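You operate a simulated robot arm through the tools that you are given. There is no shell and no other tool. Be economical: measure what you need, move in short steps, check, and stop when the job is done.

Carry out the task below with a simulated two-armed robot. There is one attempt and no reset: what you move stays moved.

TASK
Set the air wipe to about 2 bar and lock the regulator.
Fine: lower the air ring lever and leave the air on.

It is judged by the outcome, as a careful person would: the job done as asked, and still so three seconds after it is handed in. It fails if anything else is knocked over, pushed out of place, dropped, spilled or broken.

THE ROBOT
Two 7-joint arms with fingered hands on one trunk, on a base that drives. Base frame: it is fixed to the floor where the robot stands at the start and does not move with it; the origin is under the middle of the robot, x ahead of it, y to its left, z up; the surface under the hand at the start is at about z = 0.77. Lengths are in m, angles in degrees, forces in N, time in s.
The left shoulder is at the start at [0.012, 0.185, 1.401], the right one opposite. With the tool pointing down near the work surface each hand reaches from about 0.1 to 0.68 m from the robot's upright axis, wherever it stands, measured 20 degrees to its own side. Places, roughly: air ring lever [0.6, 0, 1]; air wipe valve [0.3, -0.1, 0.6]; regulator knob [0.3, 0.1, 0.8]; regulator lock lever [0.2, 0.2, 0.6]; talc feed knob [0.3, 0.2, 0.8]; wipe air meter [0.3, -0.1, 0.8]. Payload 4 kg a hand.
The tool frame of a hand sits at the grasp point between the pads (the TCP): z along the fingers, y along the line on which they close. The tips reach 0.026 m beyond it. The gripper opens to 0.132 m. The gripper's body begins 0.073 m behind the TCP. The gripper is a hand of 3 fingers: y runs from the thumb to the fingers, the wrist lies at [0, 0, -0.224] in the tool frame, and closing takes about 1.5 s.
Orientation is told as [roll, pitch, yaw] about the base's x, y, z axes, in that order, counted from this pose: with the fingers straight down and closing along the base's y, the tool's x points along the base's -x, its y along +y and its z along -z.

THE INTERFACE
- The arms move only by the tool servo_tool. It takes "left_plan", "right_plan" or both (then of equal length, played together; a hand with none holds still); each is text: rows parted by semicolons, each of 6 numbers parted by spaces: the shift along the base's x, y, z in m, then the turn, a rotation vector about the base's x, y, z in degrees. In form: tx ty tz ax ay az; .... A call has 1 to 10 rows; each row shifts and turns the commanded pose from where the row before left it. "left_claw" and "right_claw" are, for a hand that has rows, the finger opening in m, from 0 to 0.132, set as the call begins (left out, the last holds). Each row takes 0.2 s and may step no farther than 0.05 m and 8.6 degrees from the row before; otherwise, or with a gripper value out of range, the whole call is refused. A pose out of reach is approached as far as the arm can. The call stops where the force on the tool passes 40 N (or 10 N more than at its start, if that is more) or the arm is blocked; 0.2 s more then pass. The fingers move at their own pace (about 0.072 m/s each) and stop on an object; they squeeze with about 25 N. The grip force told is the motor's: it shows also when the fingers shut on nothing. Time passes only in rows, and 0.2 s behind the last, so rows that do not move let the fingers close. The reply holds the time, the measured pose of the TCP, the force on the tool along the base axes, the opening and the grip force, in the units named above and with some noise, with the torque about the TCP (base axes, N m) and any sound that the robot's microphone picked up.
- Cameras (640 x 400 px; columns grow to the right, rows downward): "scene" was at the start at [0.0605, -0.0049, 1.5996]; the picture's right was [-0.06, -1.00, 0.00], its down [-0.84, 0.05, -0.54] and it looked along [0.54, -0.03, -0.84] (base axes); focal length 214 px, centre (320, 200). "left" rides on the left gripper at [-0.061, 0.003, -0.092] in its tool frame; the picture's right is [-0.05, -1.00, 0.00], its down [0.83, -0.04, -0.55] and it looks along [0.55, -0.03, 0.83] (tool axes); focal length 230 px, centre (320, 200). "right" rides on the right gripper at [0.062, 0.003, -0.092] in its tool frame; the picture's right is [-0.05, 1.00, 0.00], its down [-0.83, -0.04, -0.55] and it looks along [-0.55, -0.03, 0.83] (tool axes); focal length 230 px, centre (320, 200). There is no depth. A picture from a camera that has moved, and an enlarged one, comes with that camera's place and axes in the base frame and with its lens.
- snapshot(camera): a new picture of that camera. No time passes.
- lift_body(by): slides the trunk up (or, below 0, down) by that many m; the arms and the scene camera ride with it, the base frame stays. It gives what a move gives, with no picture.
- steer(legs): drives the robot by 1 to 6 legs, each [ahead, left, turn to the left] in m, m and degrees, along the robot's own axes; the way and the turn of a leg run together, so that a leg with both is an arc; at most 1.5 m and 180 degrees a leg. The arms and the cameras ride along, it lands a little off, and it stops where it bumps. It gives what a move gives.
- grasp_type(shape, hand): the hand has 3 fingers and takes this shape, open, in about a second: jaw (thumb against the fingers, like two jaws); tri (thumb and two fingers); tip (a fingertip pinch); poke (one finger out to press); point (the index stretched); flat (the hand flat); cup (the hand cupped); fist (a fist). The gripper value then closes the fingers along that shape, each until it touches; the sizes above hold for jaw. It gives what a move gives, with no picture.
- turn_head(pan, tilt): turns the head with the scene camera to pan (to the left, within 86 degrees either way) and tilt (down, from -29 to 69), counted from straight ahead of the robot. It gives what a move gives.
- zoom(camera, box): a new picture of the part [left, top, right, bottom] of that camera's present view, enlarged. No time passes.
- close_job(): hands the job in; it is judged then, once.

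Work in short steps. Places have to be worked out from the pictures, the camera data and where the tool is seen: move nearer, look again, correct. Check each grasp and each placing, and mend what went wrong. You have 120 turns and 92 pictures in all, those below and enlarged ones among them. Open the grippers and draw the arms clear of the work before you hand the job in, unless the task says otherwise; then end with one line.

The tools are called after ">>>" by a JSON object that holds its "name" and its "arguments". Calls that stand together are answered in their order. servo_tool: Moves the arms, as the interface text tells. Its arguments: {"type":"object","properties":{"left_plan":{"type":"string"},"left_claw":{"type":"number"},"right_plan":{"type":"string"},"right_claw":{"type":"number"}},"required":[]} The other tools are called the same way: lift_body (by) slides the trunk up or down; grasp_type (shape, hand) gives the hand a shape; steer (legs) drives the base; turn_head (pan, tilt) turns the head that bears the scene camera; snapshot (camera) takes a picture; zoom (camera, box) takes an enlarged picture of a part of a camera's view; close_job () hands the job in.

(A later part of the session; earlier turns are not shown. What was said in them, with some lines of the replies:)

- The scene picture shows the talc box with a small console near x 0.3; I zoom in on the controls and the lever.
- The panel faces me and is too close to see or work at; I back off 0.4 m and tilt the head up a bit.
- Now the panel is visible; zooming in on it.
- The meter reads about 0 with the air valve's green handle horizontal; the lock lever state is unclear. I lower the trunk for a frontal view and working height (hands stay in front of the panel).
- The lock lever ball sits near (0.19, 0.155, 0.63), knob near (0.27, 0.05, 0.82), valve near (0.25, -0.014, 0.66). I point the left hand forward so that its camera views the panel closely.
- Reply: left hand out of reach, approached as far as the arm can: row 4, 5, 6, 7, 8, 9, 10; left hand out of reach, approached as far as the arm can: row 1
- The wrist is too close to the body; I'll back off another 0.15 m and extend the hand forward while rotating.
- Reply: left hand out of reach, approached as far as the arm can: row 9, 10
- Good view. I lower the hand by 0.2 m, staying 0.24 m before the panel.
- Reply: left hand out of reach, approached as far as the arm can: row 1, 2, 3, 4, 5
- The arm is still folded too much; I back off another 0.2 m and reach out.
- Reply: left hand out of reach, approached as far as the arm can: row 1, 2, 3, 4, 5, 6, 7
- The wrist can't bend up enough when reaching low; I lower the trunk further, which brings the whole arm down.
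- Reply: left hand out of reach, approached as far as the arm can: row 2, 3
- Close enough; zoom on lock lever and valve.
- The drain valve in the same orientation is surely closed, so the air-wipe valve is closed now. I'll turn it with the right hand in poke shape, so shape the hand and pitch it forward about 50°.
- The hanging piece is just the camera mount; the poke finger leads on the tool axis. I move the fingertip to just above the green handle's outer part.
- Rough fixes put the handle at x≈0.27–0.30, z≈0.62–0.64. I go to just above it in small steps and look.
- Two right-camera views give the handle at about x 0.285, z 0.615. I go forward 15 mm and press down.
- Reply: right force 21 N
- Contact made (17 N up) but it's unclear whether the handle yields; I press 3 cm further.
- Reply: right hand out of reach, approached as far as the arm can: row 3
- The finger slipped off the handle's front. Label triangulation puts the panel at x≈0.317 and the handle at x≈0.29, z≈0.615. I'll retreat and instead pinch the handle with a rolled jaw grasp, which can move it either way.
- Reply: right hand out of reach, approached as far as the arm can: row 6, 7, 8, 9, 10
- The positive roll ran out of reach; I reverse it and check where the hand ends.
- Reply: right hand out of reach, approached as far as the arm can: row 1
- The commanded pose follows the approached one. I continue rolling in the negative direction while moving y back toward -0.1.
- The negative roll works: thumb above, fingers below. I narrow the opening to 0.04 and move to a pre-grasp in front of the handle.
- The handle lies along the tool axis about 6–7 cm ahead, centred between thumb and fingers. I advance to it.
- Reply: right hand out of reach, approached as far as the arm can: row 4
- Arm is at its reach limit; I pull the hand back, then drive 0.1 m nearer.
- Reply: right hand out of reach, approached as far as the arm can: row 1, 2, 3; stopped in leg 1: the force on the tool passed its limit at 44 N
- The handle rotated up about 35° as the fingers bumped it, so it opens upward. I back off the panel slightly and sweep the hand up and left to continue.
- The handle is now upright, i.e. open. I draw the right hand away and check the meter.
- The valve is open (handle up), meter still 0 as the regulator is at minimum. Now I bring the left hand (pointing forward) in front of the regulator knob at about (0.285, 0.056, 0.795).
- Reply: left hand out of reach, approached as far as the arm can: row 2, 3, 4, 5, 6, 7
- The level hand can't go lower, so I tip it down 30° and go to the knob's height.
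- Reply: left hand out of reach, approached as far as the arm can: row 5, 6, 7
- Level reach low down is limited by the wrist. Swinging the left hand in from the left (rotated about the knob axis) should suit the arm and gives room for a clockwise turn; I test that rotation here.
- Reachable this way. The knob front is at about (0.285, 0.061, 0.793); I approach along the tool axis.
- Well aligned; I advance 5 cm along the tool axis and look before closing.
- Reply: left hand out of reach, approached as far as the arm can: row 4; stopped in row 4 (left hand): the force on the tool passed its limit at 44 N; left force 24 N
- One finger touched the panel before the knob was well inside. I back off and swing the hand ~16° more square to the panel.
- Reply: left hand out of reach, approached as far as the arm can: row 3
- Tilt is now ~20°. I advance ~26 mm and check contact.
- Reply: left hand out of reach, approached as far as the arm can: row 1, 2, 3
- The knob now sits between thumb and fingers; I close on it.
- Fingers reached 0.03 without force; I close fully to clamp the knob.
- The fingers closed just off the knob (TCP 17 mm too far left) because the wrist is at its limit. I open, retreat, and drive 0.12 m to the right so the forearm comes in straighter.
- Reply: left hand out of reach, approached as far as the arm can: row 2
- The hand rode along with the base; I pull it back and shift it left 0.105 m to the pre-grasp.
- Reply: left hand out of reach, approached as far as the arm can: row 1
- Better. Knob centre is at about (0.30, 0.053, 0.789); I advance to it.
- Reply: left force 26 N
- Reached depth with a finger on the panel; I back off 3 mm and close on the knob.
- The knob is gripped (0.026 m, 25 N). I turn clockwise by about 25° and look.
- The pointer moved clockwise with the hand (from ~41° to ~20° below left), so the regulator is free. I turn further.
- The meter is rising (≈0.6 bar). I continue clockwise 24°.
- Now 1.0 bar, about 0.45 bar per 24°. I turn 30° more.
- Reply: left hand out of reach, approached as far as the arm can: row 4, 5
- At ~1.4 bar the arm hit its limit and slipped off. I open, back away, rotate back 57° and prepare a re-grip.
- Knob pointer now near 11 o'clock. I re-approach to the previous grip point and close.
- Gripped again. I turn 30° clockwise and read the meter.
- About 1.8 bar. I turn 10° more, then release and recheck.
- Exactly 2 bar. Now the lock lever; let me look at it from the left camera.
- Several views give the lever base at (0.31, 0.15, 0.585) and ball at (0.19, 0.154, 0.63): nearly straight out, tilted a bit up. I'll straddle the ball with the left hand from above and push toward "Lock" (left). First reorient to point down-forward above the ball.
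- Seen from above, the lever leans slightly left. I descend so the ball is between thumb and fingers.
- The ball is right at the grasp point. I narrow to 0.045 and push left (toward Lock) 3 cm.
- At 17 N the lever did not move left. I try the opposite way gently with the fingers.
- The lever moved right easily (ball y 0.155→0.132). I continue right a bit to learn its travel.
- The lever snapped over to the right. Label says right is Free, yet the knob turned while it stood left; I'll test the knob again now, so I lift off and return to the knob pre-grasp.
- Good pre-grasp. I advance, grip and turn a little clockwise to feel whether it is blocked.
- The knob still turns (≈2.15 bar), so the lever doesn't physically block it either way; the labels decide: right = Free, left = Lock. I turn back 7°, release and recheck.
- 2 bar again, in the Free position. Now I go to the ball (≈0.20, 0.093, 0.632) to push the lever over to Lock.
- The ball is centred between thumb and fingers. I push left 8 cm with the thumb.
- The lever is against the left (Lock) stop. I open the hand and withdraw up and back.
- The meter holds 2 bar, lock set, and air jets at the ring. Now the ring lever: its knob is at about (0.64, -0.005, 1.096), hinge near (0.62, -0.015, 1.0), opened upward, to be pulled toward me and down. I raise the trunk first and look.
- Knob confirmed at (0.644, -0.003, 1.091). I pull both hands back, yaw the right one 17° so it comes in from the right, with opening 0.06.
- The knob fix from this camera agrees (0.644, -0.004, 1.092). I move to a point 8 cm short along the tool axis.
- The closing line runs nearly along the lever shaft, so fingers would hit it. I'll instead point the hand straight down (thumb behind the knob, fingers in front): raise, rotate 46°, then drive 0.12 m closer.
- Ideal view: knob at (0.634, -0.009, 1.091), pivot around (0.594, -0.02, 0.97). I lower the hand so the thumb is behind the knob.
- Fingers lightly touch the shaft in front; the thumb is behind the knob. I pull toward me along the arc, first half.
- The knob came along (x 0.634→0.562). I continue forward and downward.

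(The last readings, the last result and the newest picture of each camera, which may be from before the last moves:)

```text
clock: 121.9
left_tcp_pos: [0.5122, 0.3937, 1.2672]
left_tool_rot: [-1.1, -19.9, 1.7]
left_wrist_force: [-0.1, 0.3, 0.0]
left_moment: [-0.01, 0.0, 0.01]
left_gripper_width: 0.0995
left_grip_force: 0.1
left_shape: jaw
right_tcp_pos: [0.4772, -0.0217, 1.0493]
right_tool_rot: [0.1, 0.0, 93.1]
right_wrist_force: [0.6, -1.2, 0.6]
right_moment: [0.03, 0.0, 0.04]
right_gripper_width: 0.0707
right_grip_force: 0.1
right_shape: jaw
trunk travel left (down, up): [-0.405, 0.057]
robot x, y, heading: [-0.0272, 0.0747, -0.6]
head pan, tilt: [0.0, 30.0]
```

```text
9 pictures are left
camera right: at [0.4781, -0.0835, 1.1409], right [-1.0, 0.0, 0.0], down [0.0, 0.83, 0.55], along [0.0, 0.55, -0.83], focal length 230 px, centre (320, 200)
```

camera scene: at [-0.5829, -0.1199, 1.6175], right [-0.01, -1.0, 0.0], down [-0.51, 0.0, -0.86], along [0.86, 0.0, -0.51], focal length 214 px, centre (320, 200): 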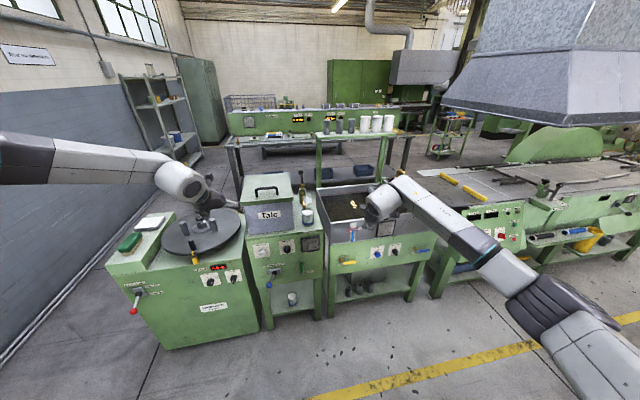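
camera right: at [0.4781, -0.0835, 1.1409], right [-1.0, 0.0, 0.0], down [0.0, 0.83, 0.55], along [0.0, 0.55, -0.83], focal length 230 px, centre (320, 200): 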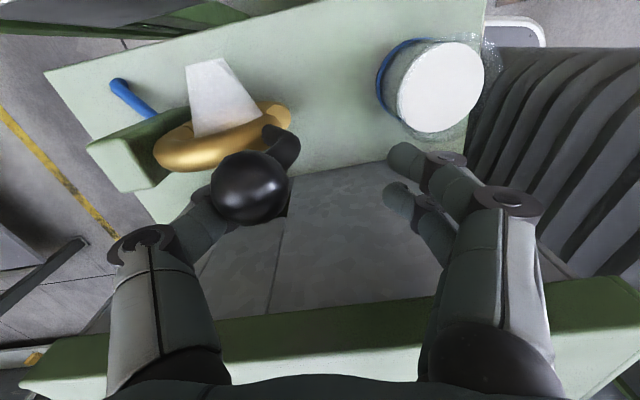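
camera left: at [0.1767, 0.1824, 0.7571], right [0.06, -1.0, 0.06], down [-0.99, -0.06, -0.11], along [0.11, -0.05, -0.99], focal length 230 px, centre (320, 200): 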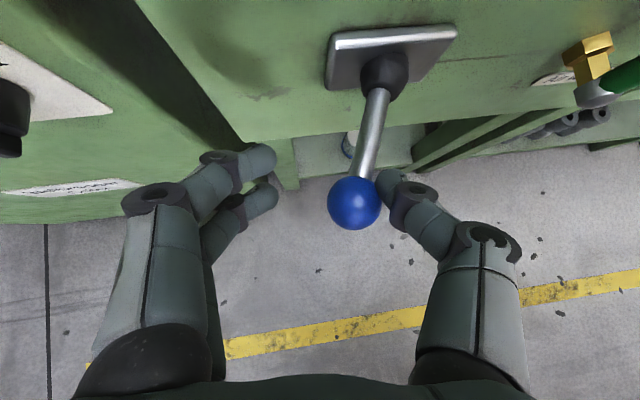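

The knob is now at about (0.507, -0.02, 1.06) and the ring is nearly closed. I continue a bit more, keeping the fingers well above the jar.

>>> {"name": "servo_tool", "arguments": {"right_plan": "-0.01 0.003 -0.008 0 0 0;-0.01 0.003 -0.01 0 0 0;-0.008 0.002 -0.012 0 0 0;0 0 0 0 0 0"}}

>>> {"name": "snapshot", "arguments": {"camera": "right"}}

```text
clock: 122.9
left_tcp_pos: [0.5106, 0.394, 1.2662]
left_tool_rot: [-1.1, -19.8, 1.8]
left_wrist_force: [-0.3, 0.2, -0.4]
left_moment: [0.0, -0.01, 0.01]
left_gripper_width: 0.1
left_grip_force: 0.0
left_shape: jaw
right_tcp_pos: [0.4495, -0.015, 1.0181]
right_tool_rot: [0.1, 0.1, 93.1]
right_wrist_force: [0.3, 0.0, -0.1]
right_moment: [-0.01, 0.0, 0.02]
right_gripper_width: 0.0704
right_grip_force: 0.0
right_shape: jaw
trunk travel left (down, up): [-0.405, 0.057]
robot x, y, heading: [-0.0278, 0.0742, -0.7]
head pan, tilt: [0.0, 30.0]
```

```text
8 pictures are left
camera right: at [0.4493, -0.0753, 1.1104], right [-1.0, 0.0, 0.0], down [0.0, 0.83, 0.55], along [0.0, 0.55, -0.83], focal length 230 px, centre (320, 200)
```

right: 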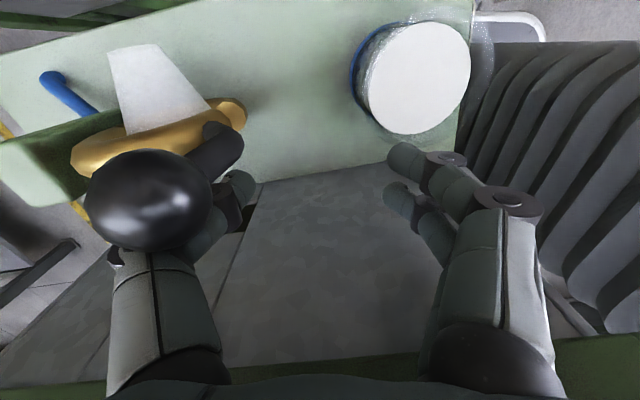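

The thumb slipped past the knob, which now sits near (0.49, -0.03, 1.06). I withdraw toward me and up, then look with the head camera.

>>> {"name": "servo_tool", "arguments": {"right_plan": "-0.02 0.005 0.002 0 0 0;-0.02 0.005 0.005 0 0 0;-0.02 0 0.01 0 0 0;-0.02 0 0.03 0 0 0;0 0 0.04 0 0 0;0 0 0.04 0 0 0;0 0 0.02 0 0 0;0 0 0 0 0 0"}}

>>> {"name": "turn_head", "arguments": {"pan": -10, "tilt": 50}}

>>> {"name": "zoom", "arguments": {"camera": "scene", "box": [200, 80, 440, 230]}}

```text
clock: 124.7
left_tcp_pos: [0.5108, 0.3931, 1.2673]
left_tool_rot: [-1.0, -19.8, 1.7]
left_wrist_force: [-0.5, -0.4, -0.1]
left_moment: [0.0, 0.0, 0.0]
left_gripper_width: 0.0998
left_grip_force: 0.0
left_shape: jaw
right_tcp_pos: [0.3712, -0.0045, 1.1655]
right_tool_rot: [0.0, 0.0, 93.0]
right_wrist_force: [0.3, 0.7, 0.8]
right_moment: [-0.03, -0.02, -0.01]
right_gripper_width: 0.0702
right_grip_force: 0.1
right_shape: jaw
trunk travel left (down, up): [-0.405, 0.057]
robot x, y, heading: [-0.0257, 0.0739, -0.3]
head pan, tilt: [0.0, 30.0]
```

```text
clock: 125.5
left_tcp_pos: [0.5111, 0.3932, 1.2666]
left_tool_rot: [-0.9, -19.9, 1.8]
left_wrist_force: [0.0, 0.6, 1.5]
left_moment: [0.04, 0.0, -0.03]
left_gripper_width: 0.0998
left_grip_force: 0.2
left_shape: jaw
right_tcp_pos: [0.371, -0.0036, 1.1657]
right_tool_rot: [0.0, 0.1, 93.1]
right_wrist_force: [-0.3, 0.6, 0.0]
right_moment: [0.0, -0.01, -0.02]
right_gripper_width: 0.0701
right_grip_force: 0.1
right_shape: jaw
trunk travel left (down, up): [-0.405, 0.057]
robot x, y, heading: [-0.0265, 0.0757, -0.7]
head pan, tilt: [-10.0, 50.0]
```

```text
2.67 times, centred on (320, 155) of scene
camera zoom: at [0.0436, 0.0595, 1.5881], right [-0.18, -0.98, 0.0], down [-0.76, 0.14, -0.64], along [0.63, -0.12, -0.77], focal length 572 px, centre (320, 320)
```

zoom: 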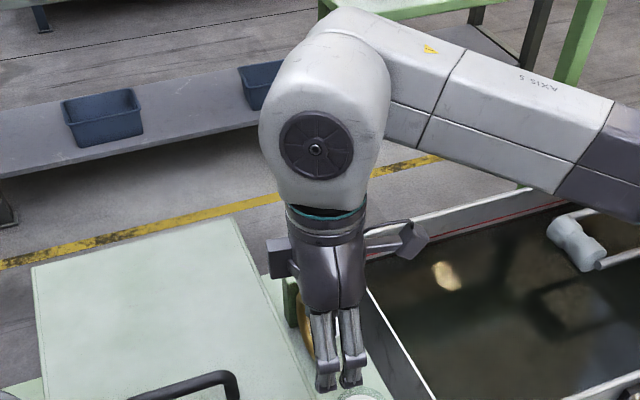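

The hand blocks the view; I move it 0.2 m right and look again.

>>> {"name": "servo_tool", "arguments": {"right_plan": "0 -0.03 0.02 0 0 0;0 -0.04 0.01 0 0 0;0 -0.05 0.01 0 0 0;0 -0.05 0.01 0 0 0;0 -0.04 0 0 0 0;0 0 0 0 0 0"}}

>>> {"name": "zoom", "arguments": {"camera": "scene", "box": [260, 140, 388, 220]}}

```text
refused: row 3 steps farther than a row can; nothing moved
```

```text
5.00 times, centred on (324, 180) of scene
camera zoom: at [0.0436, 0.0595, 1.5881], right [-0.18, -0.98, 0.0], down [-0.76, 0.14, -0.64], along [0.63, -0.12, -0.77], focal length 1072 px, centre (300, 300)
```

zoom: 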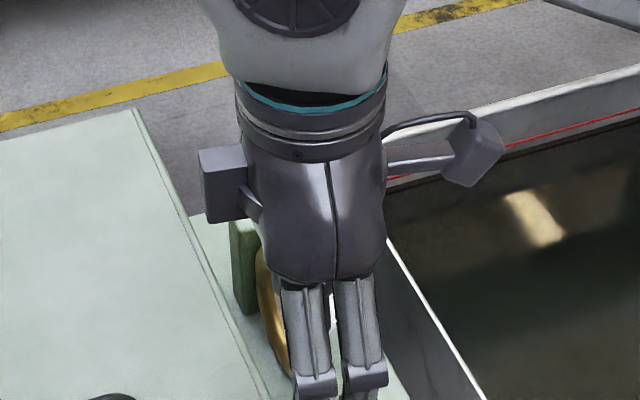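

>>> {"name": "servo_tool", "arguments": {"right_plan": "0 -0.03 0.02 0 0 0;0 -0.04 0.01 0 0 0;0 -0.045 0.01 0 0 0;0 -0.045 0.01 0 0 0;0 -0.045 0 0 0 0;0 0 0 0 0 0"}}

```text
clock: 126.9
left_tcp_pos: [0.5114, 0.3949, 1.265]
left_tool_rot: [-1.1, -19.8, 1.8]
left_wrist_force: [1.0, 0.4, 0.7]
left_moment: [-0.02, -0.01, -0.03]
left_gripper_width: 0.0998
left_grip_force: 0.1
left_shape: jaw
right_tcp_pos: [0.3707, -0.2094, 1.2159]
right_tool_rot: [0.1, -0.1, 93.0]
right_wrist_force: [-0.2, -0.2, -0.4]
right_moment: [-0.03, 0.0, -0.01]
right_gripper_width: 0.0704
right_grip_force: 0.1
right_shape: jaw
trunk travel left (down, up): [-0.405, 0.057]
robot x, y, heading: [-0.0226, 0.0736, -0.5]
head pan, tilt: [-10.0, 50.0]
```

The hand is clear; now look at the ring lever.

>>> {"name": "zoom", "arguments": {"camera": "scene", "box": [250, 130, 378, 240]}}

```text
3.64 times, centred on (314, 185) of scene
camera zoom: at [0.044, 0.0605, 1.588], right [-0.18, -0.98, 0.0], down [-0.76, 0.14, -0.64], along [0.62, -0.12, -0.77], focal length 780 px, centre (342, 254)
```

zoom: 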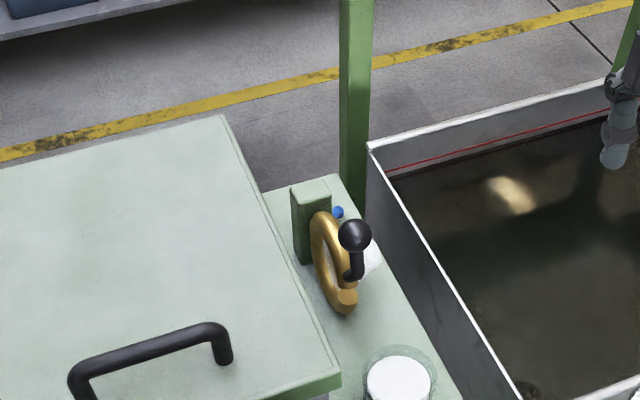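

The ring looks closed or nearly so, with the knob at (0.488, -0.037, 1.06). To make sure, I press the knob down from above with closed fingers.

>>> {"name": "servo_tool", "arguments": {"right_plan": "0.025 0.035 0 0 0 0;0.025 0.035 0 0 0 0;0.025 0.035 0 0 0 0;0.025 0.035 -0.01 0 0 0;0.019 0.032 -0.02 0 0 0;0 0 -0.03 0 0 0;0 0 0 0 0 0", "right_claw": 0.0}}

>>> {"name": "snapshot", "arguments": {"camera": "right"}}

```text
clock: 128.5
left_tcp_pos: [0.5128, 0.3929, 1.2673]
left_tool_rot: [-0.9, -20.0, 1.6]
left_wrist_force: [-0.1, 0.0, 0.2]
left_moment: [0.02, -0.02, 0.03]
left_gripper_width: 0.0996
left_grip_force: 0.0
left_shape: jaw
right_tcp_pos: [0.4889, -0.0375, 1.1557]
right_tool_rot: [0.1, 0.0, 93.1]
right_wrist_force: [0.3, 0.2, -0.4]
right_moment: [0.02, 0.0, 0.0]
right_gripper_width: 0.0001
right_grip_force: 24.9
right_shape: jaw
trunk travel left (down, up): [-0.405, 0.057]
robot x, y, heading: [-0.0244, 0.0705, -0.5]
head pan, tilt: [-10.0, 50.0]
```

```text
4 pictures are left
camera right: at [0.489, -0.0985, 1.2484], right [-1.0, 0.0, 0.0], down [0.0, 0.83, 0.55], along [0.0, 0.55, -0.83], focal length 230 px, centre (320, 200)
```

right: 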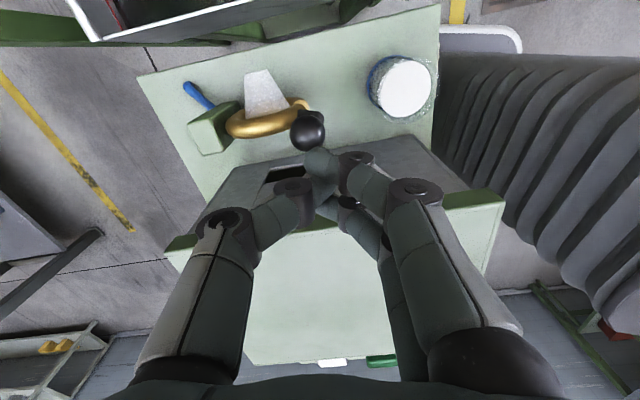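

The knob is right below the fingertips (≈0.50, -0.039, 1.05). I press down slowly, watching the force.

>>> {"name": "servo_tool", "arguments": {"right_plan": "0.008 0 -0.02 0 0 0;0 0 -0.02 0 0 0;0 0 -0.015 0 0 0;0 0 -0.008 0 0 0;0 0 -0.008 0 0 0;-0.001 0 -0.008 0 0 0;-0.001 0 -0.008 0 0 0;-0.002 0 -0.008 0 0 0;0 0 0 0 0 0"}}

```text
clock: 130.5
left_tcp_pos: [0.5108, 0.3935, 1.2666]
left_tool_rot: [-1.0, -19.9, 1.6]
left_wrist_force: [0.0, -0.6, -0.4]
left_moment: [0.03, 0.05, -0.02]
left_gripper_width: 0.0999
left_grip_force: 0.1
left_shape: jaw
right_tcp_pos: [0.4936, -0.0371, 1.0609]
right_tool_rot: [0.1, 0.0, 93.0]
right_wrist_force: [1.8, -0.6, 4.1]
right_moment: [-0.08, 0.0, 0.01]
right_gripper_width: 0.0001
right_grip_force: 25.3
right_shape: jaw
trunk travel left (down, up): [-0.405, 0.057]
robot x, y, heading: [-0.028, 0.0739, -0.4]
head pan, tilt: [-10.0, 50.0]
```

It yields at only 4 N, so it was not yet fully down. I keep pressing.

>>> {"name": "servo_tool", "arguments": {"right_plan": "0 0 -0.008 0 0 0;0 0 -0.008 0 0 0;0 0 -0.008 0 0 0;0 0 -0.008 0 0 0;0 0 -0.008 0 0 0;0 0 -0.008 0 0 0;0 0 -0.008 0 0 0;0 0 0 0 0 0"}}

>>> {"name": "snapshot", "arguments": {"camera": "right"}}

```text
clock: 131.1
left_tcp_pos: [0.5113, 0.3945, 1.2664]
left_tool_rot: [-1.1, -19.9, 1.8]
left_wrist_force: [0.1, 0.0, -0.7]
left_moment: [0.01, 0.01, 0.0]
left_gripper_width: 0.0997
left_grip_force: 0.0
left_shape: jaw
right_tcp_pos: [0.4983, -0.0361, 1.0546]
right_tool_rot: [-0.9, -0.6, 92.9]
right_wrist_force: [2.2, 0.1, 12.4]
right_moment: [0.0, 0.01, 0.05]
right_gripper_width: 0.0002
right_grip_force: 24.9
right_shape: jaw
trunk travel left (down, up): [-0.405, 0.057]
robot x, y, heading: [-0.0234, 0.0722, -0.4]
head pan, tilt: [-10.0, 50.0]
stopped in row 3 (right hand): the force on the tool passed its limit at 46 N (the readings are from after the stop); the commanded pose is now the measured one
```

```text
3 pictures are left
camera right: at [0.4968, -0.0981, 1.146], right [-1.0, 0.0, -0.02], down [-0.01, 0.83, 0.56], along [0.01, 0.56, -0.83], focal length 230 px, centre (320, 200)
```

right: 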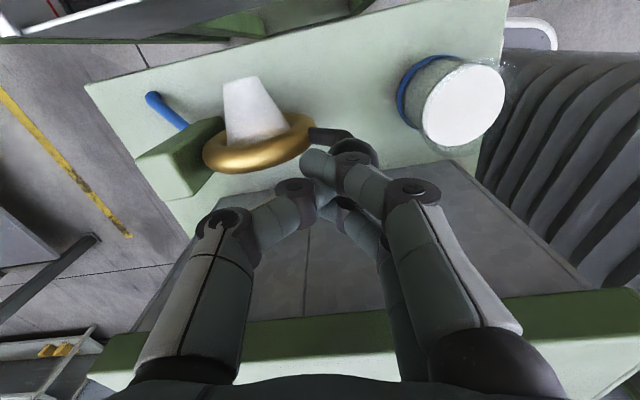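

The handle now points toward me and met a firm stop (46 N), so the ring is closed. I withdraw straight up and to the right.

>>> {"name": "servo_tool", "arguments": {"right_plan": "0 0 0.01 0 0 0;0 0 0.03 0 0 0;0 0 0.04 0 0 0;0 0 0.04 0 0 0;0 -0.03 0.03 0 0 0;-0.01 -0.045 0 0 0 0;-0.01 -0.045 0 0 0 0;-0.01 -0.045 0 0 0 0;-0.01 -0.045 0 0 0 0;0 0 0 0 0 0"}}

>>> {"name": "zoom", "arguments": {"camera": "scene", "box": [250, 130, 378, 240]}}

```text
clock: 133.3
left_tcp_pos: [0.5122, 0.3938, 1.2654]
left_tool_rot: [-1.2, -19.9, 1.8]
left_wrist_force: [-1.0, 0.3, -0.4]
left_moment: [0.01, 0.0, -0.01]
left_gripper_width: 0.0999
left_grip_force: 0.1
left_shape: jaw
right_tcp_pos: [0.4587, -0.2466, 1.2021]
right_tool_rot: [-0.6, -0.4, 93.1]
right_wrist_force: [0.0, -0.1, 0.6]
right_moment: [-0.01, -0.01, 0.0]
right_gripper_width: 0.0
right_grip_force: 24.6
right_shape: jaw
trunk travel left (down, up): [-0.405, 0.057]
robot x, y, heading: [-0.0231, 0.0772, -0.2]
head pan, tilt: [-10.0, 50.0]
```

```text
3.64 times, centred on (314, 185) of scene
camera zoom: at [0.0442, 0.0604, 1.5881], right [-0.18, -0.98, 0.0], down [-0.76, 0.14, -0.64], along [0.62, -0.12, -0.77], focal length 780 px, centre (342, 254)
```

zoom: 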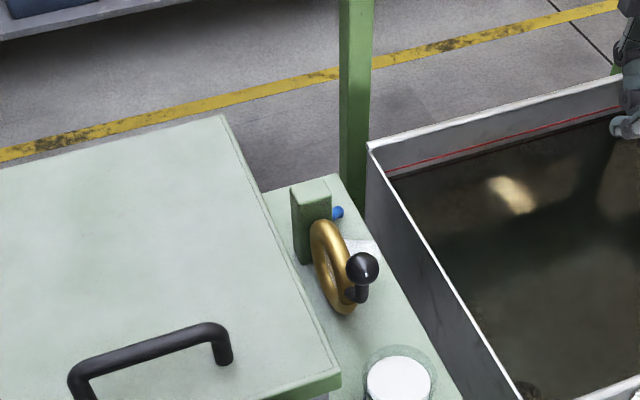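

The ring is a closed loop and the lever is down. I open the right hand and back the robot away for a last check of meter, lock and valve.

>>> {"name": "servo_tool", "arguments": {"right_plan": "0 0 0.03 0 0 0;0 0 0.02 0 0 0;0 0 0 0 0 0;0 0 0 0 0 0", "right_claw": 0.1}}

>>> {"name": "steer", "arguments": {"legs": [[-0.5, 0, 0]]}}

>>> {"name": "turn_head", "arguments": {"pan": 0, "tilt": 45}}

>>> {"name": "zoom", "arguments": {"camera": "scene", "box": [270, 130, 414, 230]}}

```text
clock: 134.3
left_tcp_pos: [0.5114, 0.3927, 1.2669]
left_tool_rot: [-0.9, -20.0, 1.7]
left_wrist_force: [0.3, 0.3, -0.3]
left_moment: [-0.05, 0.0, 0.02]
left_gripper_width: 0.1
left_grip_force: 0.0
left_shape: jaw
right_tcp_pos: [0.4567, -0.2481, 1.2523]
right_tool_rot: [-0.8, -0.3, 92.9]
right_wrist_force: [-0.4, 0.0, 0.0]
right_moment: [-0.03, -0.01, 0.02]
right_gripper_width: 0.0998
right_grip_force: 0.0
right_shape: jaw
trunk travel left (down, up): [-0.405, 0.057]
robot x, y, heading: [-0.0197, 0.0764, -0.3]
head pan, tilt: [-10.0, 50.0]
```

```text
clock: 137.3
left_tcp_pos: [0.0099, 0.3977, 1.2664]
left_tool_rot: [-1.0, -19.8, 1.8]
left_wrist_force: [0.6, -0.4, -0.4]
left_moment: [0.01, -0.02, 0.0]
left_gripper_width: 0.0998
left_grip_force: 0.0
left_shape: jaw
right_tcp_pos: [-0.0425, -0.2424, 1.2514]
right_tool_rot: [-0.7, -0.4, 92.9]
right_wrist_force: [-0.2, -0.2, 0.6]
right_moment: [0.05, 0.03, 0.02]
right_gripper_width: 0.0998
right_grip_force: 0.0
right_shape: jaw
trunk travel left (down, up): [-0.405, 0.057]
robot x, y, heading: [-0.5253, 0.0821, -0.3]
head pan, tilt: [-10.0, 50.0]
```

```text
clock: 138.0
left_tcp_pos: [0.0087, 0.3979, 1.2676]
left_tool_rot: [-1.0, -20.0, 1.8]
left_wrist_force: [-0.1, 0.2, 0.7]
left_moment: [0.05, 0.03, -0.01]
left_gripper_width: 0.0997
left_grip_force: 0.1
left_shape: jaw
right_tcp_pos: [-0.0427, -0.2429, 1.2522]
right_tool_rot: [-0.7, -0.3, 93.0]
right_wrist_force: [-0.6, 1.1, -0.3]
right_moment: [0.05, 0.0, 0.03]
right_gripper_width: 0.0998
right_grip_force: 0.1
right_shape: jaw
trunk travel left (down, up): [-0.405, 0.057]
robot x, y, heading: [-0.5278, 0.0784, -0.3]
head pan, tilt: [0.0, 45.0]
```

```text
4.00 times, centred on (342, 180) of scene
camera zoom: at [-0.453, 0.0767, 1.5949], right [-0.01, -1.0, 0.0], down [-0.71, 0.01, -0.7], along [0.7, -0.01, -0.71], focal length 858 px, centre (232, 280)
```

zoom: 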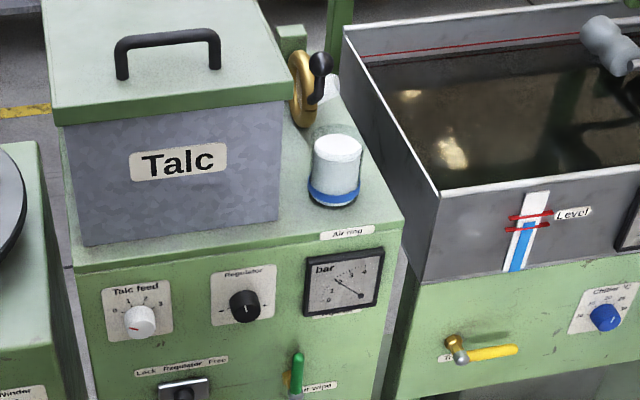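

Ring closed, valve up, air jet on. One last close look at the meter and the lock lever.

>>> {"name": "zoom", "arguments": {"camera": "scene", "box": [290, 188, 386, 252]}}

```text
6.25 times, centred on (338, 220) of scene
camera zoom: at [-0.453, 0.0767, 1.5949], right [-0.01, -1.0, 0.0], down [-0.71, 0.01, -0.7], along [0.7, -0.01, -0.71], focal length 1340 px, centre (208, 75)
```

zoom: 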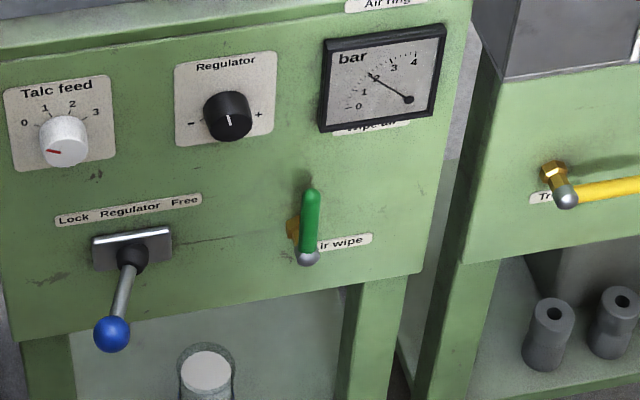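

The meter reads 2 bar, the lock lever is on Lock, the valve is open and the ring is down; the hands are clear and open. I hand in.

>>> {"name": "close_job", "arguments": {}}

```text
The job is handed in.
```

The air wipe is on at about 2 bar, the regulator lock lever is at Lock and the ring lever is down; I first set the knob with the lever already at Lock, and it still turned, so the lock may not physically hold it.
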